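You operate a simulated robot arm through the tools that you are given. There is no shell and no other tool. Be economical: measure what you need, move in short steps, check, and stop when the job is done.

Carry out the task below with a simulated robot arm. There is one attempt and no reset: what you move stays moved.

TASK
Put the white jar marked "patina" from the clear end of the stock bench on top of the felt block and the white jar that says "solder flux" on the blue tile there.

It is judged by the outcome, as a careful person would: the job done as asked, and still so three seconds after it is handed in. It fails if anything else is knocked over, pushed out of place, dropped, spilled or broken.

THE ROBOT
A 7-joint arm with a two-finger parallel gripper, fixed in place. Base frame: the origin is at the foot of the arm, x ahead of it, y to its left, z up; the work surface is at about z = 90. Lengths are in cm, angles in degrees, forces in N, time in s.
With the tool pointing down near the work surface it reaches from about 24 to 68 cm from the base axis. Its first joint turns from -66.0 to 66.0 degrees. Payload 2.4 kg.
Tool frame: the origin (TCP) lies between the finger pads and is the grasp point; the fingertips stand 3 cm ahead of it; z points along the fingers, y is the line along which they close. The gripper opens to 9.4 cm. The fingers are 2.8 cm wide and 1 cm thick; the gripper's body (5 by 9.6 cm) begins 5.5 cm behind the TCP.
Orientation is that of the tool frame in the base frame, as a unit quaternion [w, x, y, z]. With the fingers straight down and closing along the base's y, the tool's x points along the base's -x, its y along +y and its z along -z.

THE INTERFACE
- The arm moves only by the tool send_rows. Its argument "deltas" is one flat list of numbers, 6 for each row, row after row: the shift along the tool's x, y, z in units of 50 mm (1.0 is 50 mm), then the turn, a rotation vector about the tool's x, y, z in units of 4 degrees (1.0 is 4 degrees). In form: [tx, ty, tz, wx, wy, wz, tx, ty, tz, wx, wy, wz, ...]. A call has 1 to 20 rows; each row shifts and turns the commanded pose from where the row before left it, along the tool's axes as they then stand. "hand" is the opening, from 0 (shut) to 1 (fully open), set as the call begins (left out, the last holds). A call with a number of a shift or a turn outside -1 to 1 is refused whole. A row lasts 0.2 s, in which the tool goes at most 5 cm and 8.6 degrees; a call with a longer step from one row to the next is refused whole, and so is a gripper value outside its range. A pose out of reach is approached as far as the arm can. The call stops where the force on the tool passes 40 N (or 10 N more than at its start, if that is more) or the arm is blocked; 0.2 s more then pass. The fingers move at their own pace (about 15.3 cm/s each) and stop on an object; they squeeze with about 42 N. The grip force told is the motor's: it shows also when the fingers shut on nothing. Time passes only in rows, and 0.2 s behind the last, so rows that do not move let the fingers close. It gives the time, the measured TCP pose, the force on the tool (base axes), the opening and the grip force at its end, in the units of the frame above (readings bear some noise).
- Cameras (640 x 400 px; columns grow to the right, rows downward): "scene" is fixed at [5.42, 48.54, 145.39]; the picture's right is [-0.59, -0.80, 0.00], its down [-0.39, 0.29, -0.87] and it looks along [0.70, -0.52, -0.49] (base axes); focal length 309 px, centre (320, 200). "wrist" rides on the gripper at [-3.7, 0, -5.8] in the tool frame; the picture's right is [0.00, -1.00, 0.00], its down [0.97, 0.00, -0.24] and it looks along [0.24, 0.00, 0.97] (tool axes); focal length 218 px, centre (320, 200).
- camera(camera): a new picture of that camera. No time passes.
- locate(camera, pixels): for up to 12 pixels [column, row] of the newest picture of that camera ("zoom" is the newest enlarged one), the place [x, y, z] in the base frame of the surface seen there, good to about 0.3 cm. No time passes.
- inspect(camera, box): a new picture of the part [left, top, right, bottom] of that camera's present view, enlarged. No time passes.
- close_job(): hands the job in; it is judged then, once.

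Work in short steps. Measure before you move; look again where a grasp or a placing could have gone wrong, and mend it. You have 60 turns and 22 pictures in all, the two below and enlarged ones among them. Open the gripper and draw the arm clear of the work before you hand the job in, unless the task says otherwise; then end with one line.

The tools are called after ">>>" as a command line: name --argument value ..., lists and objects as JSON in quotes. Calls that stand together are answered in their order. send_rows: Moves the arm, as the interface text tells. Its arguments: {"type":"object","properties":{"deltas":{"type":"array","items":{"type":"number"}},"hand":{"type":"number"}},"required":["deltas"]} The other tools are called the same way: camera (camera) takes a picture; locate (camera, pixels) gives the place of the surface under pixels of a picture; inspect (camera, box) takes an enlarged picture of a part of a camera's view; close_job () hands the job in.

At the start:

```text
clock: 0.0
tool_pos: [44.39, -4.77, 126.09]
tcp_rot: [0.001, 0.0, 1.0, 0.0]
force: [-0.3, -0.4, 0.0]
grip_width: 9.37
grip_force: 0.1
```

scene: 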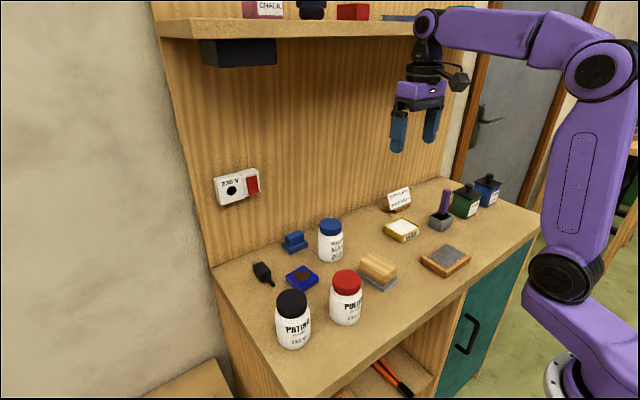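
wrist: 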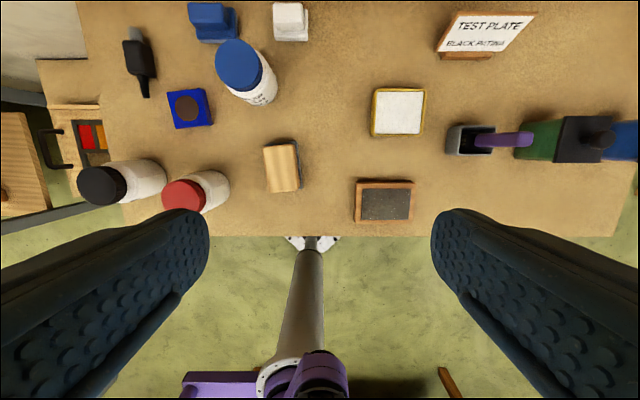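

I'll enlarge the bench in the scene view to read the labels and identify the felt block and the blue tile.

>>> inspect --camera "scene" --box '[230, 200, 390, 360]'

>>> inspect --camera "scene" --box '[350, 160, 510, 290]'

>>> inspect --camera "wrist" --box '[70, 0, 430, 225]'

```text
2.50 times, centred on (310, 280) of scene
```

zoom: 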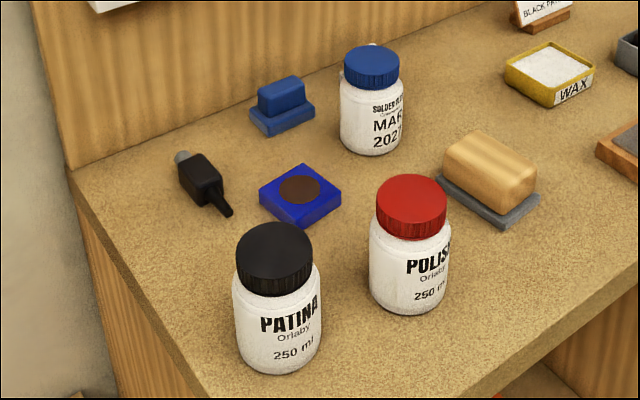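

```text
3.08 times, centred on (430, 225) of scene
```

zoom: 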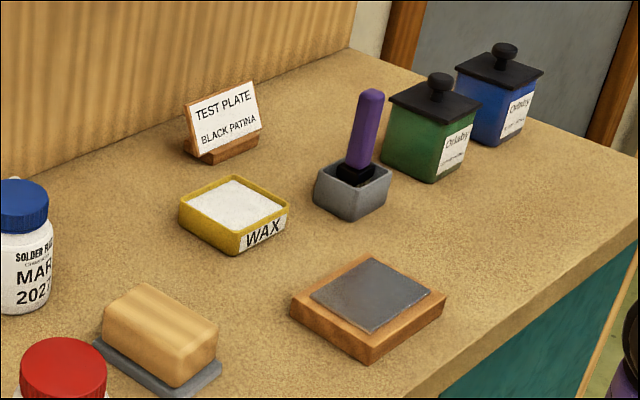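

```text
1.78 times, centred on (250, 112) of wrist
```

zoom: 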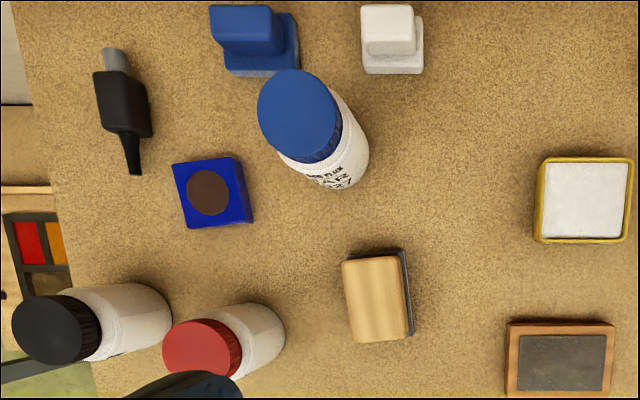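

PATINA (black lid) and SOLDER FLUX (blue lid) are identified. I'll look more closely at the candidate blocks and the tile, and the other places in view.

>>> inspect --camera "scene" --box '[410, 235, 480, 285]'

>>> inspect --camera "scene" --box '[245, 225, 405, 325]'

>>> locate --camera "scene" --pixels '[[292, 300], [331, 225], [346, 280], [302, 275], [300, 269], [379, 266], [446, 258], [425, 258], [446, 273], [470, 257], [448, 245], [402, 229]]'

>>> locate --camera "wrist" --pixels '[[168, 92], [205, 89], [176, 128], [213, 123], [187, 107], [358, 180], [412, 184], [410, 219], [356, 218], [385, 200], [283, 165], [295, 190]]'

```text
8.00 times, centred on (445, 260) of scene
```

zoom: 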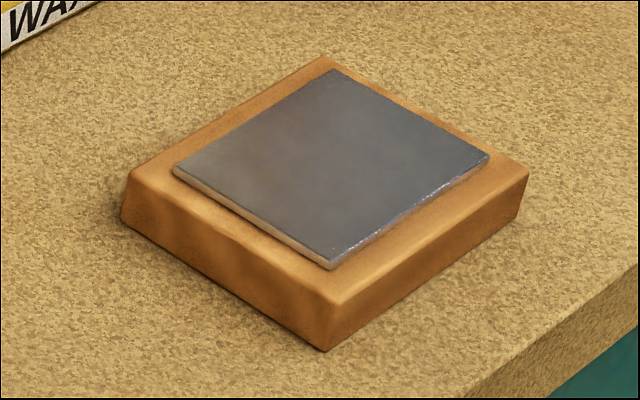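

```text
4.00 times, centred on (325, 275) of scene
```

zoom: 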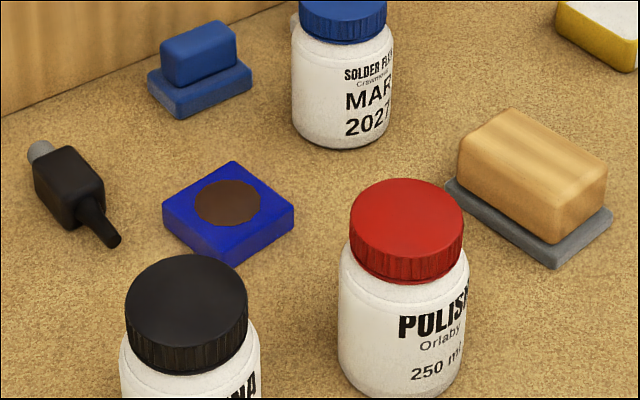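

```text
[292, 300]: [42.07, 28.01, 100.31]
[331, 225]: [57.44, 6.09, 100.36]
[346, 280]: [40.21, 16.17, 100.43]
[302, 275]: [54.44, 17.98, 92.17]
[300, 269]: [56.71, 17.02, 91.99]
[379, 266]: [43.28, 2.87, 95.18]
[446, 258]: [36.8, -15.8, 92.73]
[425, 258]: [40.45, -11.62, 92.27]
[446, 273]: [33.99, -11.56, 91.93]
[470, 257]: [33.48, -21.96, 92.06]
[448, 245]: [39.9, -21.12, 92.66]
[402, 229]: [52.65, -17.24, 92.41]
```

```text
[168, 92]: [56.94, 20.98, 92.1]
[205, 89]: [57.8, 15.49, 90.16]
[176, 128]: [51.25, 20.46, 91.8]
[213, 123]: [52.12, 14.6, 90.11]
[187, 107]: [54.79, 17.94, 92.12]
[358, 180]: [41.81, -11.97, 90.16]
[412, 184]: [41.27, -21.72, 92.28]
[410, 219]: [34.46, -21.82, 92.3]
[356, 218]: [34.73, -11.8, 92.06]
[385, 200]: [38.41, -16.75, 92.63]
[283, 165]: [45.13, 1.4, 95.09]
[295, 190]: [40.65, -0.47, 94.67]
```

The grey-topped wooden square looks like a metal plate (perhaps the signed "test plate"), so I compare it with the wood-on-grey-pad block up close.

>>> inspect --camera "scene" --box '[350, 245, 406, 295]'

>>> inspect --camera "wrist" --box '[250, 130, 430, 230]'

```text
8.00 times, centred on (378, 270) of scene
```

zoom: 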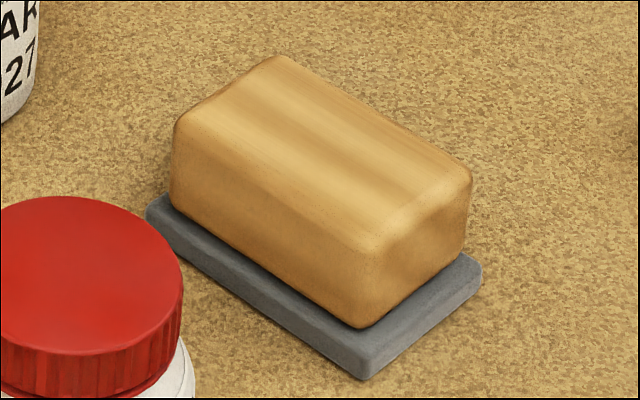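

```text
3.56 times, centred on (340, 180) of wrist
```

zoom: 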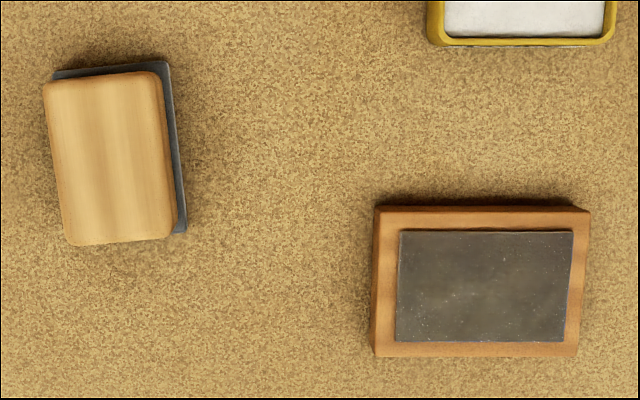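

The metal-topped piece is a scratched steel plate; the wooden block with the grey felt sole is the felt block. Now I measure jar, block and neighbour geometry.

>>> locate --camera "zoom" --pixels '[[52, 90], [152, 82], [168, 228], [72, 235], [108, 158], [60, 160], [160, 158], [105, 82], [120, 235], [180, 225]]'

>>> locate --camera "scene" --pixels '[[277, 302], [307, 302], [292, 292], [293, 345], [279, 330], [309, 330], [320, 225], [341, 226], [331, 221], [331, 259], [319, 245], [343, 245]]'

>>> locate --camera "wrist" --pixels '[[138, 55], [146, 95], [212, 12], [212, 38], [236, 38], [290, 20], [240, 62], [262, 100], [102, 186], [184, 195], [82, 182], [122, 186]]'

```text
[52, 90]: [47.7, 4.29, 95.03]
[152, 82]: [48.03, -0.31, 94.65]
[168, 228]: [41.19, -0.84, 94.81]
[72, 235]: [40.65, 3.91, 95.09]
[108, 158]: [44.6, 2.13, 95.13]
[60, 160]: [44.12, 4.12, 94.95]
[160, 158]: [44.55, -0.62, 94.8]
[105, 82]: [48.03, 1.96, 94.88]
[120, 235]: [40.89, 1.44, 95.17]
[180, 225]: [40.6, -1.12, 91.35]
```

```text
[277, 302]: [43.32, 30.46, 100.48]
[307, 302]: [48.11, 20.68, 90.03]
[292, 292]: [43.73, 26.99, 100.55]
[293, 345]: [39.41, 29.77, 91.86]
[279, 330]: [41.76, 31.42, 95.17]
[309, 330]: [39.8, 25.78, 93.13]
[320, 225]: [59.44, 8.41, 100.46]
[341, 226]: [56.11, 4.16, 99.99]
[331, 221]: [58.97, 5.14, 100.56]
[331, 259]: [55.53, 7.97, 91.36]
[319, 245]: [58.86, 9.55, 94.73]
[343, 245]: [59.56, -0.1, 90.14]
```

```text
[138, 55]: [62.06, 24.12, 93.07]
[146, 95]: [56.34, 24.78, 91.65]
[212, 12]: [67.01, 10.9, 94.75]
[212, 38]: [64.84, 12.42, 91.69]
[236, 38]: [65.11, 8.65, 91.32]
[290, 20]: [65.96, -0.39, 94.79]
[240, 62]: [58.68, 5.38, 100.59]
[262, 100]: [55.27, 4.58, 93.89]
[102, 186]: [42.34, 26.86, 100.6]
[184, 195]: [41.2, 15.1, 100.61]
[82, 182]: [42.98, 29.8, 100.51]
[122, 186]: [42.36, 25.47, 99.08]
```

Measured: patina jar centre ≈ (42.3, 28.0), lid top z 100.5; felt block top centre ≈ (44.5, 1.8), z 95.1; flux ≈ (57.7, 5.9); tile ≈ (54.6, 17.9), z 92.1. I move above the patina jar.

>>> send_rows --deltas '[0.035, 0.547, 0.2, 0, 0, 0, 0.035, 0.547, 0.2, 0, 0, 0, 0.035, 0.547, 0.2, 0, 0, 0, 0.035, 0.547, 0.2, 0, 0, 0, 0.035, 0.547, 0.2, 0, 0, 0, 0.035, 0.547, 0.2, 0, 0, 0, 0.035, 0.547, 0.2, 0, 0, 0, 0.035, 0.547, 0.2, 0, 0, 0, 0.035, 0.547, 0.2, 0, 0, 0, 0.035, 0.547, 0.2, 0, 0, 0, 0.035, 0.547, 0.2, 0, 0, 0, 0.035, 0.547, 0.2, 0, 0, 0, 0, 0, 0, 0, 0, 0, 0, 0, 0, 0, 0, 0]' --hand 1

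>>> camera --camera "wrist"

```text
clock: 3.0
tool_pos: [42.22, 28.14, 114.13]
tcp_rot: [0.001, 0.0, 1.0, 0.001]
force: [1.1, 0.0, -0.1]
grip_width: 9.37
grip_force: 0.1
```

```text
12 pictures are left
```

wrist: 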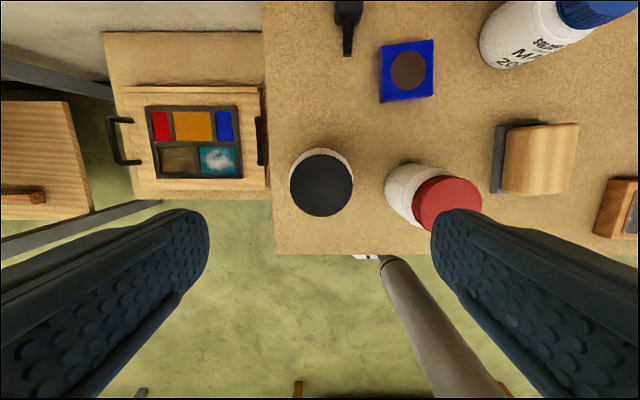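

Lid disc centre is at about (321,184), radius ~31 px. I'll locate its edges.

>>> locate --camera "wrist" --pixels '[[321, 184], [293, 185], [349, 185], [321, 157], [321, 212], [390, 195], [407, 220], [448, 202], [383, 45], [434, 98]]'

```text
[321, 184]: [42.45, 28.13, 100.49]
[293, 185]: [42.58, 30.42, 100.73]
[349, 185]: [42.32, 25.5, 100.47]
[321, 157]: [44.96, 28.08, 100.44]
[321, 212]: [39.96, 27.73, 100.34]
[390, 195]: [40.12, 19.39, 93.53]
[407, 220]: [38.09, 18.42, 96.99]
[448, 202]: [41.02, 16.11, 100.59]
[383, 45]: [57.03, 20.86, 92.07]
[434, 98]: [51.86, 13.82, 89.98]
```

Lid centre (42.45, 28.0). Shift slightly and descend to TCP z≈96.5.

>>> send_rows --deltas '[-0.046, -0.02, 0.35, 0, 0, 0, 0, 0, 0.35, 0, 0, 0, 0, 0, 0.35, 0, 0, 0, 0, 0, 0.35, 0, 0, 0, 0, 0, 0.35, 0, 0, 0, 0, 0, 0.35, 0, 0, 0, 0, 0, 0.35, 0, 0, 0, 0, 0, 0.35, 0, 0, 0, 0, 0, 0.35, 0, 0, 0, 0, 0, 0.35, 0, 0, 0, 0, 0, 0, 0, 0, 0]'

```text
clock: 5.4
tool_pos: [42.47, 28.14, 96.66]
tcp_rot: [0.001, 0.0, 1.0, 0.0]
force: [0.4, -0.1, -0.5]
grip_width: 9.4
grip_force: 0.1
```

No contact; close the fingers.

>>> send_rows --deltas '[0, 0, 0, 0, 0, 0, 0, 0, 0, 0, 0, 0, 0, 0, 0, 0, 0, 0, 0, 0, 0, 0, 0, 0]' --hand 0

```text
clock: 6.4
tool_pos: [42.56, 28.17, 96.59]
tcp_rot: [0.0, -0.001, 1.0, 0.001]
force: [-0.2, 0.2, 0.0]
grip_width: 6.82
grip_force: 42.2
```

Gripped at 6.82 cm. Lift 15 cm.

>>> send_rows --deltas '[0, 0, -0.1, 0, 0, 0, 0, 0, -0.2, 0, 0, 0, 0, 0, -0.3, 0, 0, 0, 0, 0, -0.4, 0, 0, 0, 0, 0, -0.4, 0, 0, 0, 0, 0, -0.4, 0, 0, 0, 0, 0, -0.4, 0, 0, 0, 0, 0, -0.4, 0, 0, 0, 0, 0, -0.3, 0, 0, 0, 0, 0, -0.1, 0, 0, 0, 0, 0, 0, 0, 0, 0]'

```text
clock: 8.8
tool_pos: [42.45, 28.14, 111.67]
tcp_rot: [0.001, 0.0, 1.0, 0.002]
force: [1.3, 0.6, -3.6]
grip_width: 6.83
grip_force: 42.2
```

Lifted cleanly. Translate to above the felt block (44.5, 1.8).

>>> send_rows --deltas '[-0.03, -0.15, 0, 0, 0, 0, -0.03, -0.3, 0, 0, 0, 0, -0.03, -0.4, 0, 0, 0, 0, -0.03, -0.4, 0, 0, 0, 0, -0.03, -0.4, 0, 0, 0, 0, -0.03, -0.4, 0, 0, 0, 0, -0.03, -0.4, 0, 0, 0, 0, -0.03, -0.4, 0, 0, 0, 0, -0.03, -0.4, 0, 0, 0, 0, -0.03, -0.4, 0, 0, 0, 0, -0.03, -0.4, 0, 0, 0, 0, -0.03, -0.4, 0, 0, 0, 0, -0.03, -0.4, 0, 0, 0, 0, -0.02, -0.27, 0, 0, 0, 0, 0, -0.15, 0, 0, 0, 0, 0, 0, 0, 0, 0, 0, 0, 0, 0, 0, 0, 0]'

>>> camera --camera "wrist"

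>>> camera --camera "scene"

```text
clock: 12.4
tool_pos: [44.39, 1.59, 111.57]
tcp_rot: [0.0, 0.0, 1.0, 0.001]
force: [-0.1, 0.0, -2.7]
grip_width: 6.8
grip_force: 42.2
```

```text
11 pictures are left
```

wrist: 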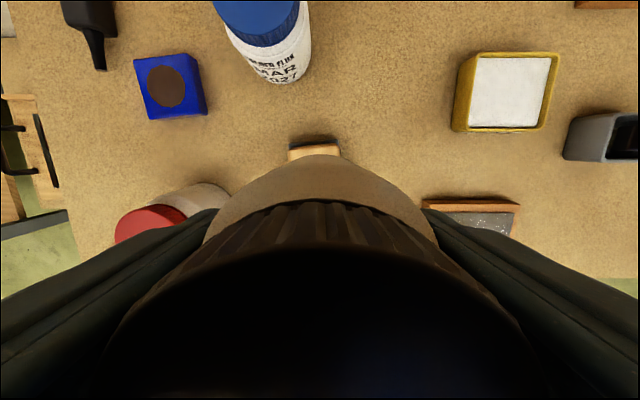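

```text
10 pictures are left
```

scene: 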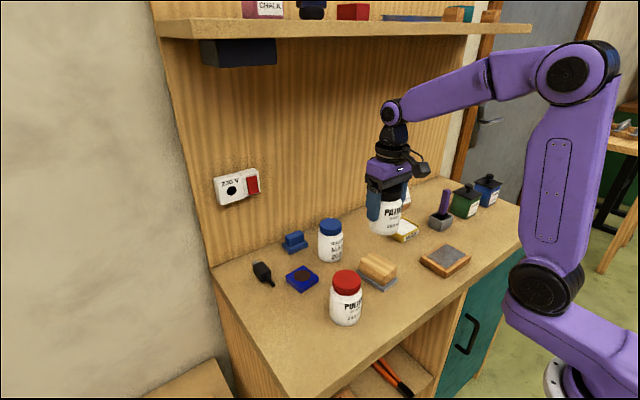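

Clear above the block. Correct y slightly and descend to about 0.3 cm above contact (TCP ≈ 102.0).

>>> send_rows --deltas '[-0.02, 0.03, 0.2, 0, 0, 0, 0, 0, 0.3, 0, 0, 0, 0, 0, 0.3, 0, 0, 0, 0, 0, 0.3, 0, 0, 0, 0, 0, 0.3, 0, 0, 0, 0, 0, 0.2, 0, 0, 0, 0, 0, 0.15, 0, 0, 0, 0, 0, 0.1, 0, 0, 0, 0, 0, 0.06, 0, 0, 0, 0, 0, 0, 0, 0, 0]'

>>> inspect --camera "scene" --box '[340, 190, 436, 300]'

```text
clock: 14.6
tool_pos: [44.58, 1.74, 101.95]
tcp_rot: [0.0, 0.0, 1.0, 0.001]
force: [-1.1, 0.4, -3.4]
grip_width: 6.78
grip_force: 42.2
```

```text
3.64 times, centred on (388, 245) of scene
```

zoom: 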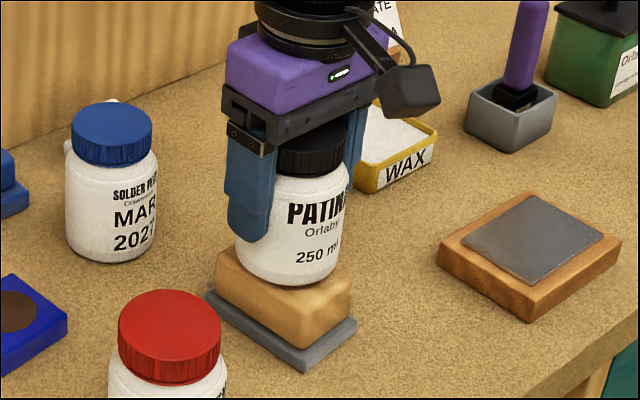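

The jar hangs centred just above the block. Lower in 1 mm steps until the load is taken.

>>> send_rows --deltas '[0, 0, 0.02, 0, 0, 0, 0, 0, 0.02, 0, 0, 0, 0, 0, 0, 0, 0, 0]'

```text
clock: 15.4
tool_pos: [44.55, 1.98, 101.73]
tcp_rot: [0.001, 0.0, 1.0, 0.001]
force: [-1.0, -0.5, -3.2]
grip_width: 6.79
grip_force: 42.1
```

>>> send_rows --deltas '[0, 0, 0.015, 0, 0, 0, 0, 0, 0, 0, 0, 0]'

```text
clock: 16.0
tool_pos: [44.78, 1.88, 101.75]
tcp_rot: [0.002, 0.0, 1.0, 0.0]
force: [0.4, 0.8, -4.0]
grip_width: 6.78
grip_force: 42.0
```

>>> send_rows --deltas '[0, 0, 0.02, 0, 0, 0, 0, 0, 0, 0, 0, 0]'

```text
clock: 16.6
tool_pos: [44.56, 1.77, 101.63]
tcp_rot: [0.001, 0.0, 1.0, 0.001]
force: [-0.8, 0.0, -3.1]
grip_width: 6.78
grip_force: 42.1
```

>>> send_rows --deltas '[0, 0, 0.02, 0, 0, 0, 0, 0, 0, 0, 0, 0]'

```text
clock: 17.2
tool_pos: [44.57, 1.82, 101.51]
tcp_rot: [0.001, 0.0, 1.0, 0.0]
force: [-2.1, -1.7, 7.0]
grip_width: 6.79
grip_force: 41.8
```

Load is taken (Fz +7). Open and rise.

>>> send_rows --deltas '[0, 0, 0, 0, 0, 0, 0, 0, 0, 0, 0, 0, 0, 0, 0, 0, 0, 0]' --hand 1

>>> send_rows --deltas '[0, 0, -0.1, 0, 0, 0, 0, 0, -0.2, 0, 0, 0, 0, 0, -0.3, 0, 0, 0, 0, 0, -0.4, 0, 0, 0, 0, 0, -0.4, 0, 0, 0, 0, 0, -0.4, 0, 0, 0, 0, 0, -0.4, 0, 0, 0, 0, 0, -0.4, 0, 0, 0, 0, 0, -0.4, 0, 0, 0, 0, 0, 0, 0, 0, 0]'

>>> camera --camera "wrist"

```text
clock: 18.0
tool_pos: [44.53, 1.89, 101.48]
tcp_rot: [0.001, 0.001, 1.0, 0.001]
force: [-0.7, -0.9, -0.1]
grip_width: 9.4
grip_force: 0.0
```

```text
clock: 20.2
tool_pos: [44.64, 1.81, 116.52]
tcp_rot: [0.0, 0.0, 1.0, 0.001]
force: [0.1, -0.9, 0.3]
grip_width: 9.42
grip_force: 0.1
```

```text
8 pictures are left
```

wrist: 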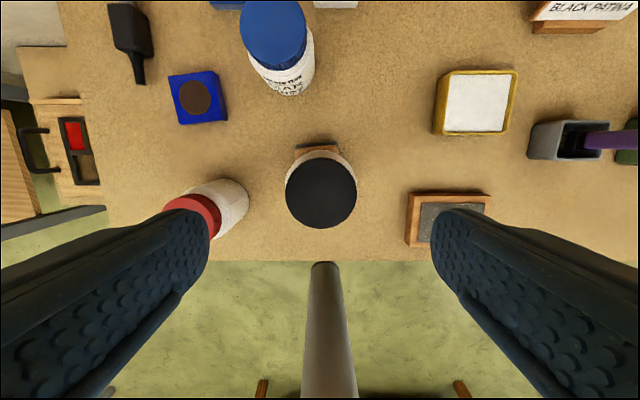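

Patina jar stands upright on the block. Before moving to the flux jar I check where the shelf overhangs.

>>> locate --camera "scene" --pixels '[[200, 30], [350, 30], [500, 30], [240, 55], [275, 60], [331, 225]]'

>>> locate --camera "wrist" --pixels '[[274, 34], [245, 36], [304, 36], [274, 60], [276, 5], [196, 98], [170, 78], [214, 73], [178, 124], [226, 119], [321, 194], [137, 82]]'

```text
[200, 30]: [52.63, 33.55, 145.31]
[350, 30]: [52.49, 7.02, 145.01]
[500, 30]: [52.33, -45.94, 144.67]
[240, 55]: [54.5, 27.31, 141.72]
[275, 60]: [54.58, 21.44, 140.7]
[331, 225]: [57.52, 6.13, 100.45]
```

```text
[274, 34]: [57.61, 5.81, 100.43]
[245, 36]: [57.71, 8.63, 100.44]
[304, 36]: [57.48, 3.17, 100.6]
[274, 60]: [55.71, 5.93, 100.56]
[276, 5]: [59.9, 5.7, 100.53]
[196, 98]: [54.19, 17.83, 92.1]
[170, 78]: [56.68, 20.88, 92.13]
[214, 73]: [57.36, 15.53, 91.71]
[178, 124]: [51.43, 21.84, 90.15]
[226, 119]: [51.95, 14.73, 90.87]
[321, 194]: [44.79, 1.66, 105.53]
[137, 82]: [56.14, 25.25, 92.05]
```

Shelf underside is ~z 141–144 from x ≈ 52; the wrist top reaches ~25 cm above the TCP, so I keep TCP ≤ ~110 there. Flux lid centre ≈ (57.6, 5.9). Moving above it at z 110.

>>> send_rows --deltas '[0, 0, 0.4, 0, 0, 0, 0, 0, 0.4, 0, 0, 0, 0, 0, 0.4, 0, 0, 0, -0.2, 0.05, 0.1, 0, 0, 0, -0.4, 0.15, 0, 0, 0, 0, -0.4, 0.15, 0, 0, 0, 0, -0.4, 0.15, 0, 0, 0, 0, -0.4, 0.15, 0, 0, 0, 0, -0.4, 0.12, 0, 0, 0, 0, -0.39, 0.05, 0, 0, 0, 0, 0, 0, 0, 0, 0, 0]'

>>> camera --camera "wrist"

>>> camera --camera "scene"

```text
clock: 22.6
tool_pos: [57.54, 5.84, 109.9]
tcp_rot: [0.001, 0.0, 1.0, 0.001]
force: [-0.1, 0.2, 0.2]
grip_width: 9.4
grip_force: 0.0
```

```text
7 pictures are left
```

wrist: 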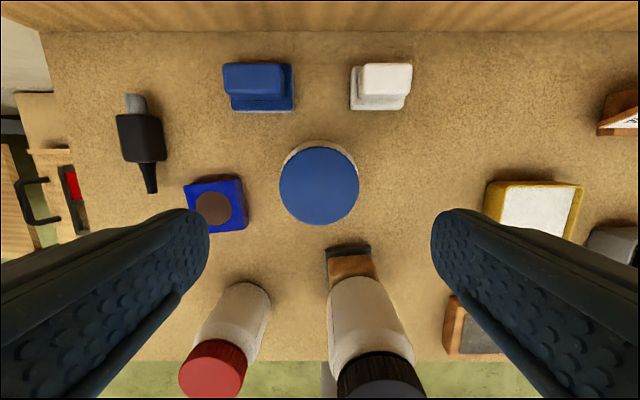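

```text
6 pictures are left
```

scene: 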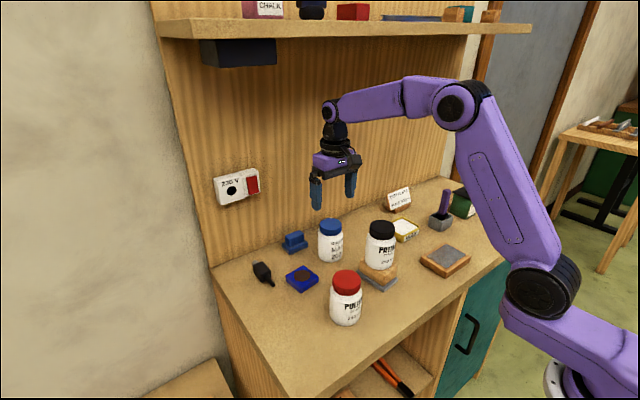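

Clear of the shelf. Lid centre is near (319,186); refine the position of jar and tile.

>>> locate --camera "wrist" --pixels '[[319, 186], [283, 186], [355, 186], [319, 150], [319, 222], [186, 190], [238, 183], [192, 231], [245, 228], [213, 208], [140, 140], [320, 260]]'

```text
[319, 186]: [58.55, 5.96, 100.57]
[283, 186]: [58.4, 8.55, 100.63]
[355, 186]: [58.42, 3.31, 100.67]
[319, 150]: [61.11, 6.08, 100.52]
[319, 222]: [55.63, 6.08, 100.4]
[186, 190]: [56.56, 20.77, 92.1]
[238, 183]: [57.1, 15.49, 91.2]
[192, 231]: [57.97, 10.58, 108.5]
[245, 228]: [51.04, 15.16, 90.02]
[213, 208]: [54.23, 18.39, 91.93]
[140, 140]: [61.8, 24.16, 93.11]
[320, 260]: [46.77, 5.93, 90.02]
```

Jar centre (58.4, 6.0). Align and descend to z 96.6.

>>> send_rows --deltas '[-0.17, 0.025, 0, 0, 0, 0, 0, 0, 0.2, 0, 0, 0, 0, 0, 0.3, 0, 0, 0, 0, 0, 0.3, 0, 0, 0, 0, 0, 0.3, 0, 0, 0, 0, 0, 0.3, 0, 0, 0, 0, 0, 0.3, 0, 0, 0, 0, 0, 0.3, 0, 0, 0, 0, 0, 0.3, 0, 0, 0, 0, 0, 0.26, 0, 0, 0, 0, 0, 0.1, 0, 0, 0, 0, 0, 0, 0, 0, 0]'

>>> send_rows --deltas '[0, 0, 0, 0, 0, 0, 0, 0, 0, 0, 0, 0, 0, 0, 0, 0, 0, 0, 0, 0, 0, 0, 0, 0]' --hand 0

```text
clock: 25.2
tool_pos: [58.47, 6.22, 96.68]
tcp_rot: [0.001, -0.001, 1.0, 0.001]
force: [0.4, 0.1, -0.1]
grip_width: 9.41
grip_force: 0.1
```

```text
clock: 26.2
tool_pos: [58.34, 6.04, 96.67]
tcp_rot: [0.001, 0.0, 1.0, 0.001]
force: [0.2, -1.0, -0.4]
grip_width: 6.85
grip_force: 41.9
```

Gripped. Lift 7 cm, then move to above the tile centre (54.4, 18.0).

>>> send_rows --deltas '[0, 0, -0.1, 0, 0, 0, 0, 0, -0.2, 0, 0, 0, 0, 0, -0.3, 0, 0, 0, 0, 0, -0.3, 0, 0, 0, 0, 0, -0.3, 0, 0, 0, 0, 0, -0.2, 0, 0, 0, 0.05, 0.1, 0, 0, 0, 0, 0.1, 0.3, 0, 0, 0, 0, 0.1, 0.3, 0, 0, 0, 0, 0.1, 0.3, 0, 0, 0, 0, 0.1, 0.3, 0, 0, 0, 0, 0.1, 0.3, 0, 0, 0, 0, 0.1, 0.3, 0, 0, 0, 0, 0.09, 0.3, 0, 0, 0, 0, 0.05, 0.19, 0, 0, 0, 0, 0, 0, 0, 0, 0, 0, 0, 0, 0, 0, 0, 0]'

>>> camera --camera "scene"

```text
clock: 29.8
tool_pos: [54.37, 18.09, 103.78]
tcp_rot: [0.001, 0.0, 1.0, 0.001]
force: [0.5, -0.1, -2.4]
grip_width: 6.84
grip_force: 41.4
```

```text
5 pictures are left
```

scene: 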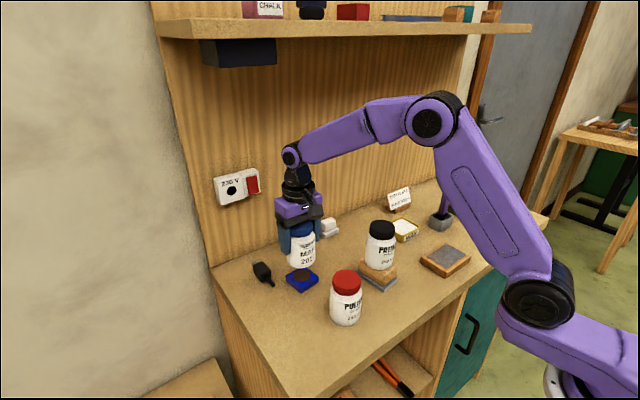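

Aligned above the tile with everything undisturbed. Descend to ~99.0.

>>> send_rows --deltas '[0, 0, 0.2, 0, 0, 0, 0, 0, 0.2, 0, 0, 0, 0, 0, 0.2, 0, 0, 0, 0, 0, 0.15, 0, 0, 0, 0, 0, 0.1, 0, 0, 0, 0, 0, 0.06, 0, 0, 0, 0, 0, 0.04, 0, 0, 0, 0, 0, 0, 0, 0, 0]'

>>> inspect --camera "scene" --box '[240, 200, 370, 320]'

```text
clock: 31.6
tool_pos: [54.55, 18.05, 99.09]
tcp_rot: [0.001, 0.0, 1.0, 0.001]
force: [0.1, -0.7, -3.4]
grip_width: 6.82
grip_force: 42.1
```

```text
3.33 times, centred on (305, 260) of scene
```

zoom: 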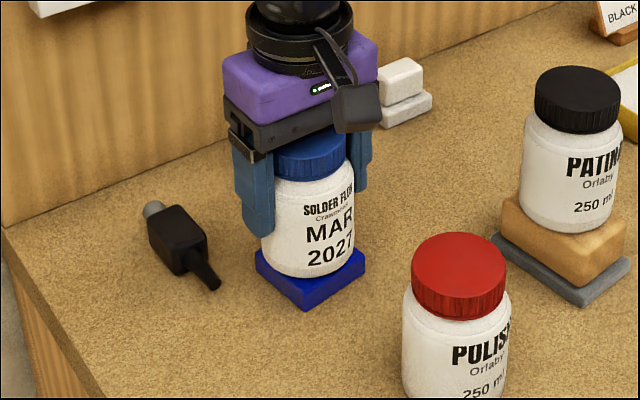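

Well centred just over the tile. Lower in small steps.

>>> send_rows --deltas '[0, 0, 0.03, 0, 0, 0, 0, 0, 0.02, 0, 0, 0, 0, 0, 0, 0, 0, 0]'

>>> send_rows --deltas '[0, 0, 0.02, 0, 0, 0, 0, 0, 0, 0, 0, 0]'

```text
clock: 32.4
tool_pos: [54.63, 18.11, 98.8]
tcp_rot: [0.002, 0.001, 1.0, 0.001]
force: [0.1, -1.1, -2.6]
grip_width: 6.84
grip_force: 42.1
```

```text
clock: 33.0
tool_pos: [54.56, 18.07, 98.74]
tcp_rot: [0.001, -0.001, 1.0, 0.001]
force: [-1.3, 0.6, 0.9]
grip_width: 6.84
grip_force: 42.0
```

Contact has begun (Fz rising to +0.9). One more half-millimetre, then release.

>>> send_rows --deltas '[0, 0, 0.01, 0, 0, 0, 0, 0, 0, 0, 0, 0]'

>>> send_rows --deltas '[0, 0, 0, 0, 0, 0, 0, 0, 0, 0, 0, 0, 0, 0, 0, 0, 0, 0]' --hand 1

>>> send_rows --deltas '[0, 0, -0.1, 0, 0, 0, 0, 0, -0.2, 0, 0, 0, 0, 0, -0.3, 0, 0, 0, 0, 0, -0.3, 0, 0, 0, 0, 0, -0.3, 0, 0, 0, 0, 0, -0.3, 0, 0, 0, 0, 0, -0.3, 0, 0, 0, 0, 0, -0.2, 0, 0, 0, 0, 0, 0, 0, 0, 0]'

>>> camera --camera "wrist"

```text
clock: 33.6
tool_pos: [54.46, 17.94, 98.74]
tcp_rot: [0.002, -0.001, 1.0, 0.001]
force: [-0.7, 0.9, 7.6]
grip_width: 6.83
grip_force: 42.4
```

```text
clock: 34.4
tool_pos: [54.54, 17.99, 98.65]
tcp_rot: [0.002, 0.0, 1.0, 0.001]
force: [-0.2, 0.0, 0.6]
grip_width: 9.42
grip_force: 0.0
```

```text
clock: 36.4
tool_pos: [54.64, 18.08, 108.63]
tcp_rot: [0.001, 0.0, 1.0, 0.001]
force: [-0.5, -0.3, -0.2]
grip_width: 9.39
grip_force: 0.1
```

```text
3 pictures are left
```

wrist: 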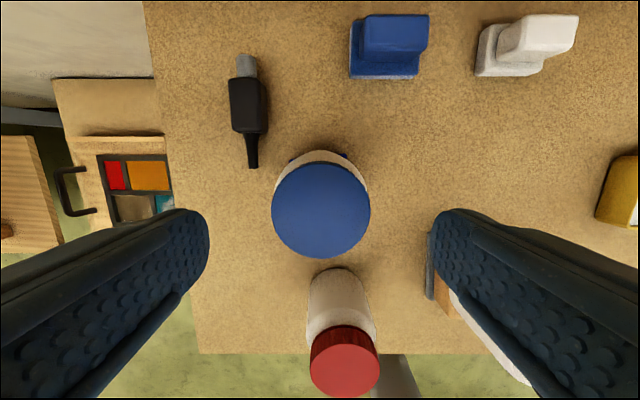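

Flux stands upright on the tile. Withdraw back (−x, out from the shelf) and up, then take a final look.

>>> send_rows --deltas '[0.2, 0, 0, 0, 0, 0, 0.4, 0, -0.1, 0, 0, 0, 0.4, 0, -0.2, 0, 0, 0, 0.4, 0, -0.3, 0, 0, 0, 0.4, 0, -0.4, 0, 0, 0, 0.4, 0, -0.4, 0, 0, 0, 0.2, 0, -0.4, 0, 0, 0, 0, 0, -0.4, 0, 0, 0, 0, 0, -0.4, 0, 0, 0, 0, 0, 0, 0, 0, 0]'

>>> camera --camera "scene"

```text
clock: 38.6
tool_pos: [42.58, 17.84, 121.81]
tcp_rot: [0.001, -0.001, 1.0, 0.002]
force: [0.0, 0.0, 0.1]
grip_width: 9.4
grip_force: 0.1
```

```text
2 pictures are left
```

scene: 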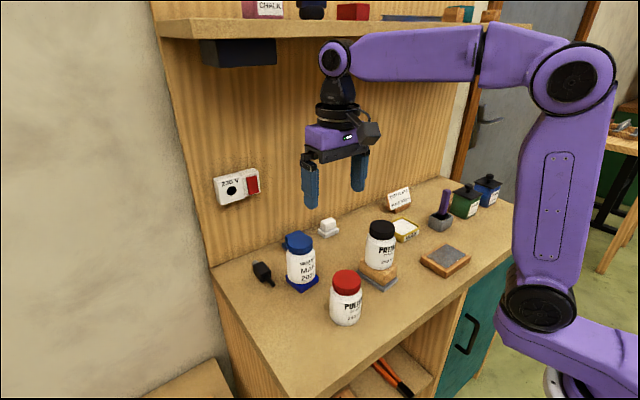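

Both jars are upright on their targets, nothing else has moved, and the arm is clear. Handing in.

>>> close_job

```text
The job is handed in.
```
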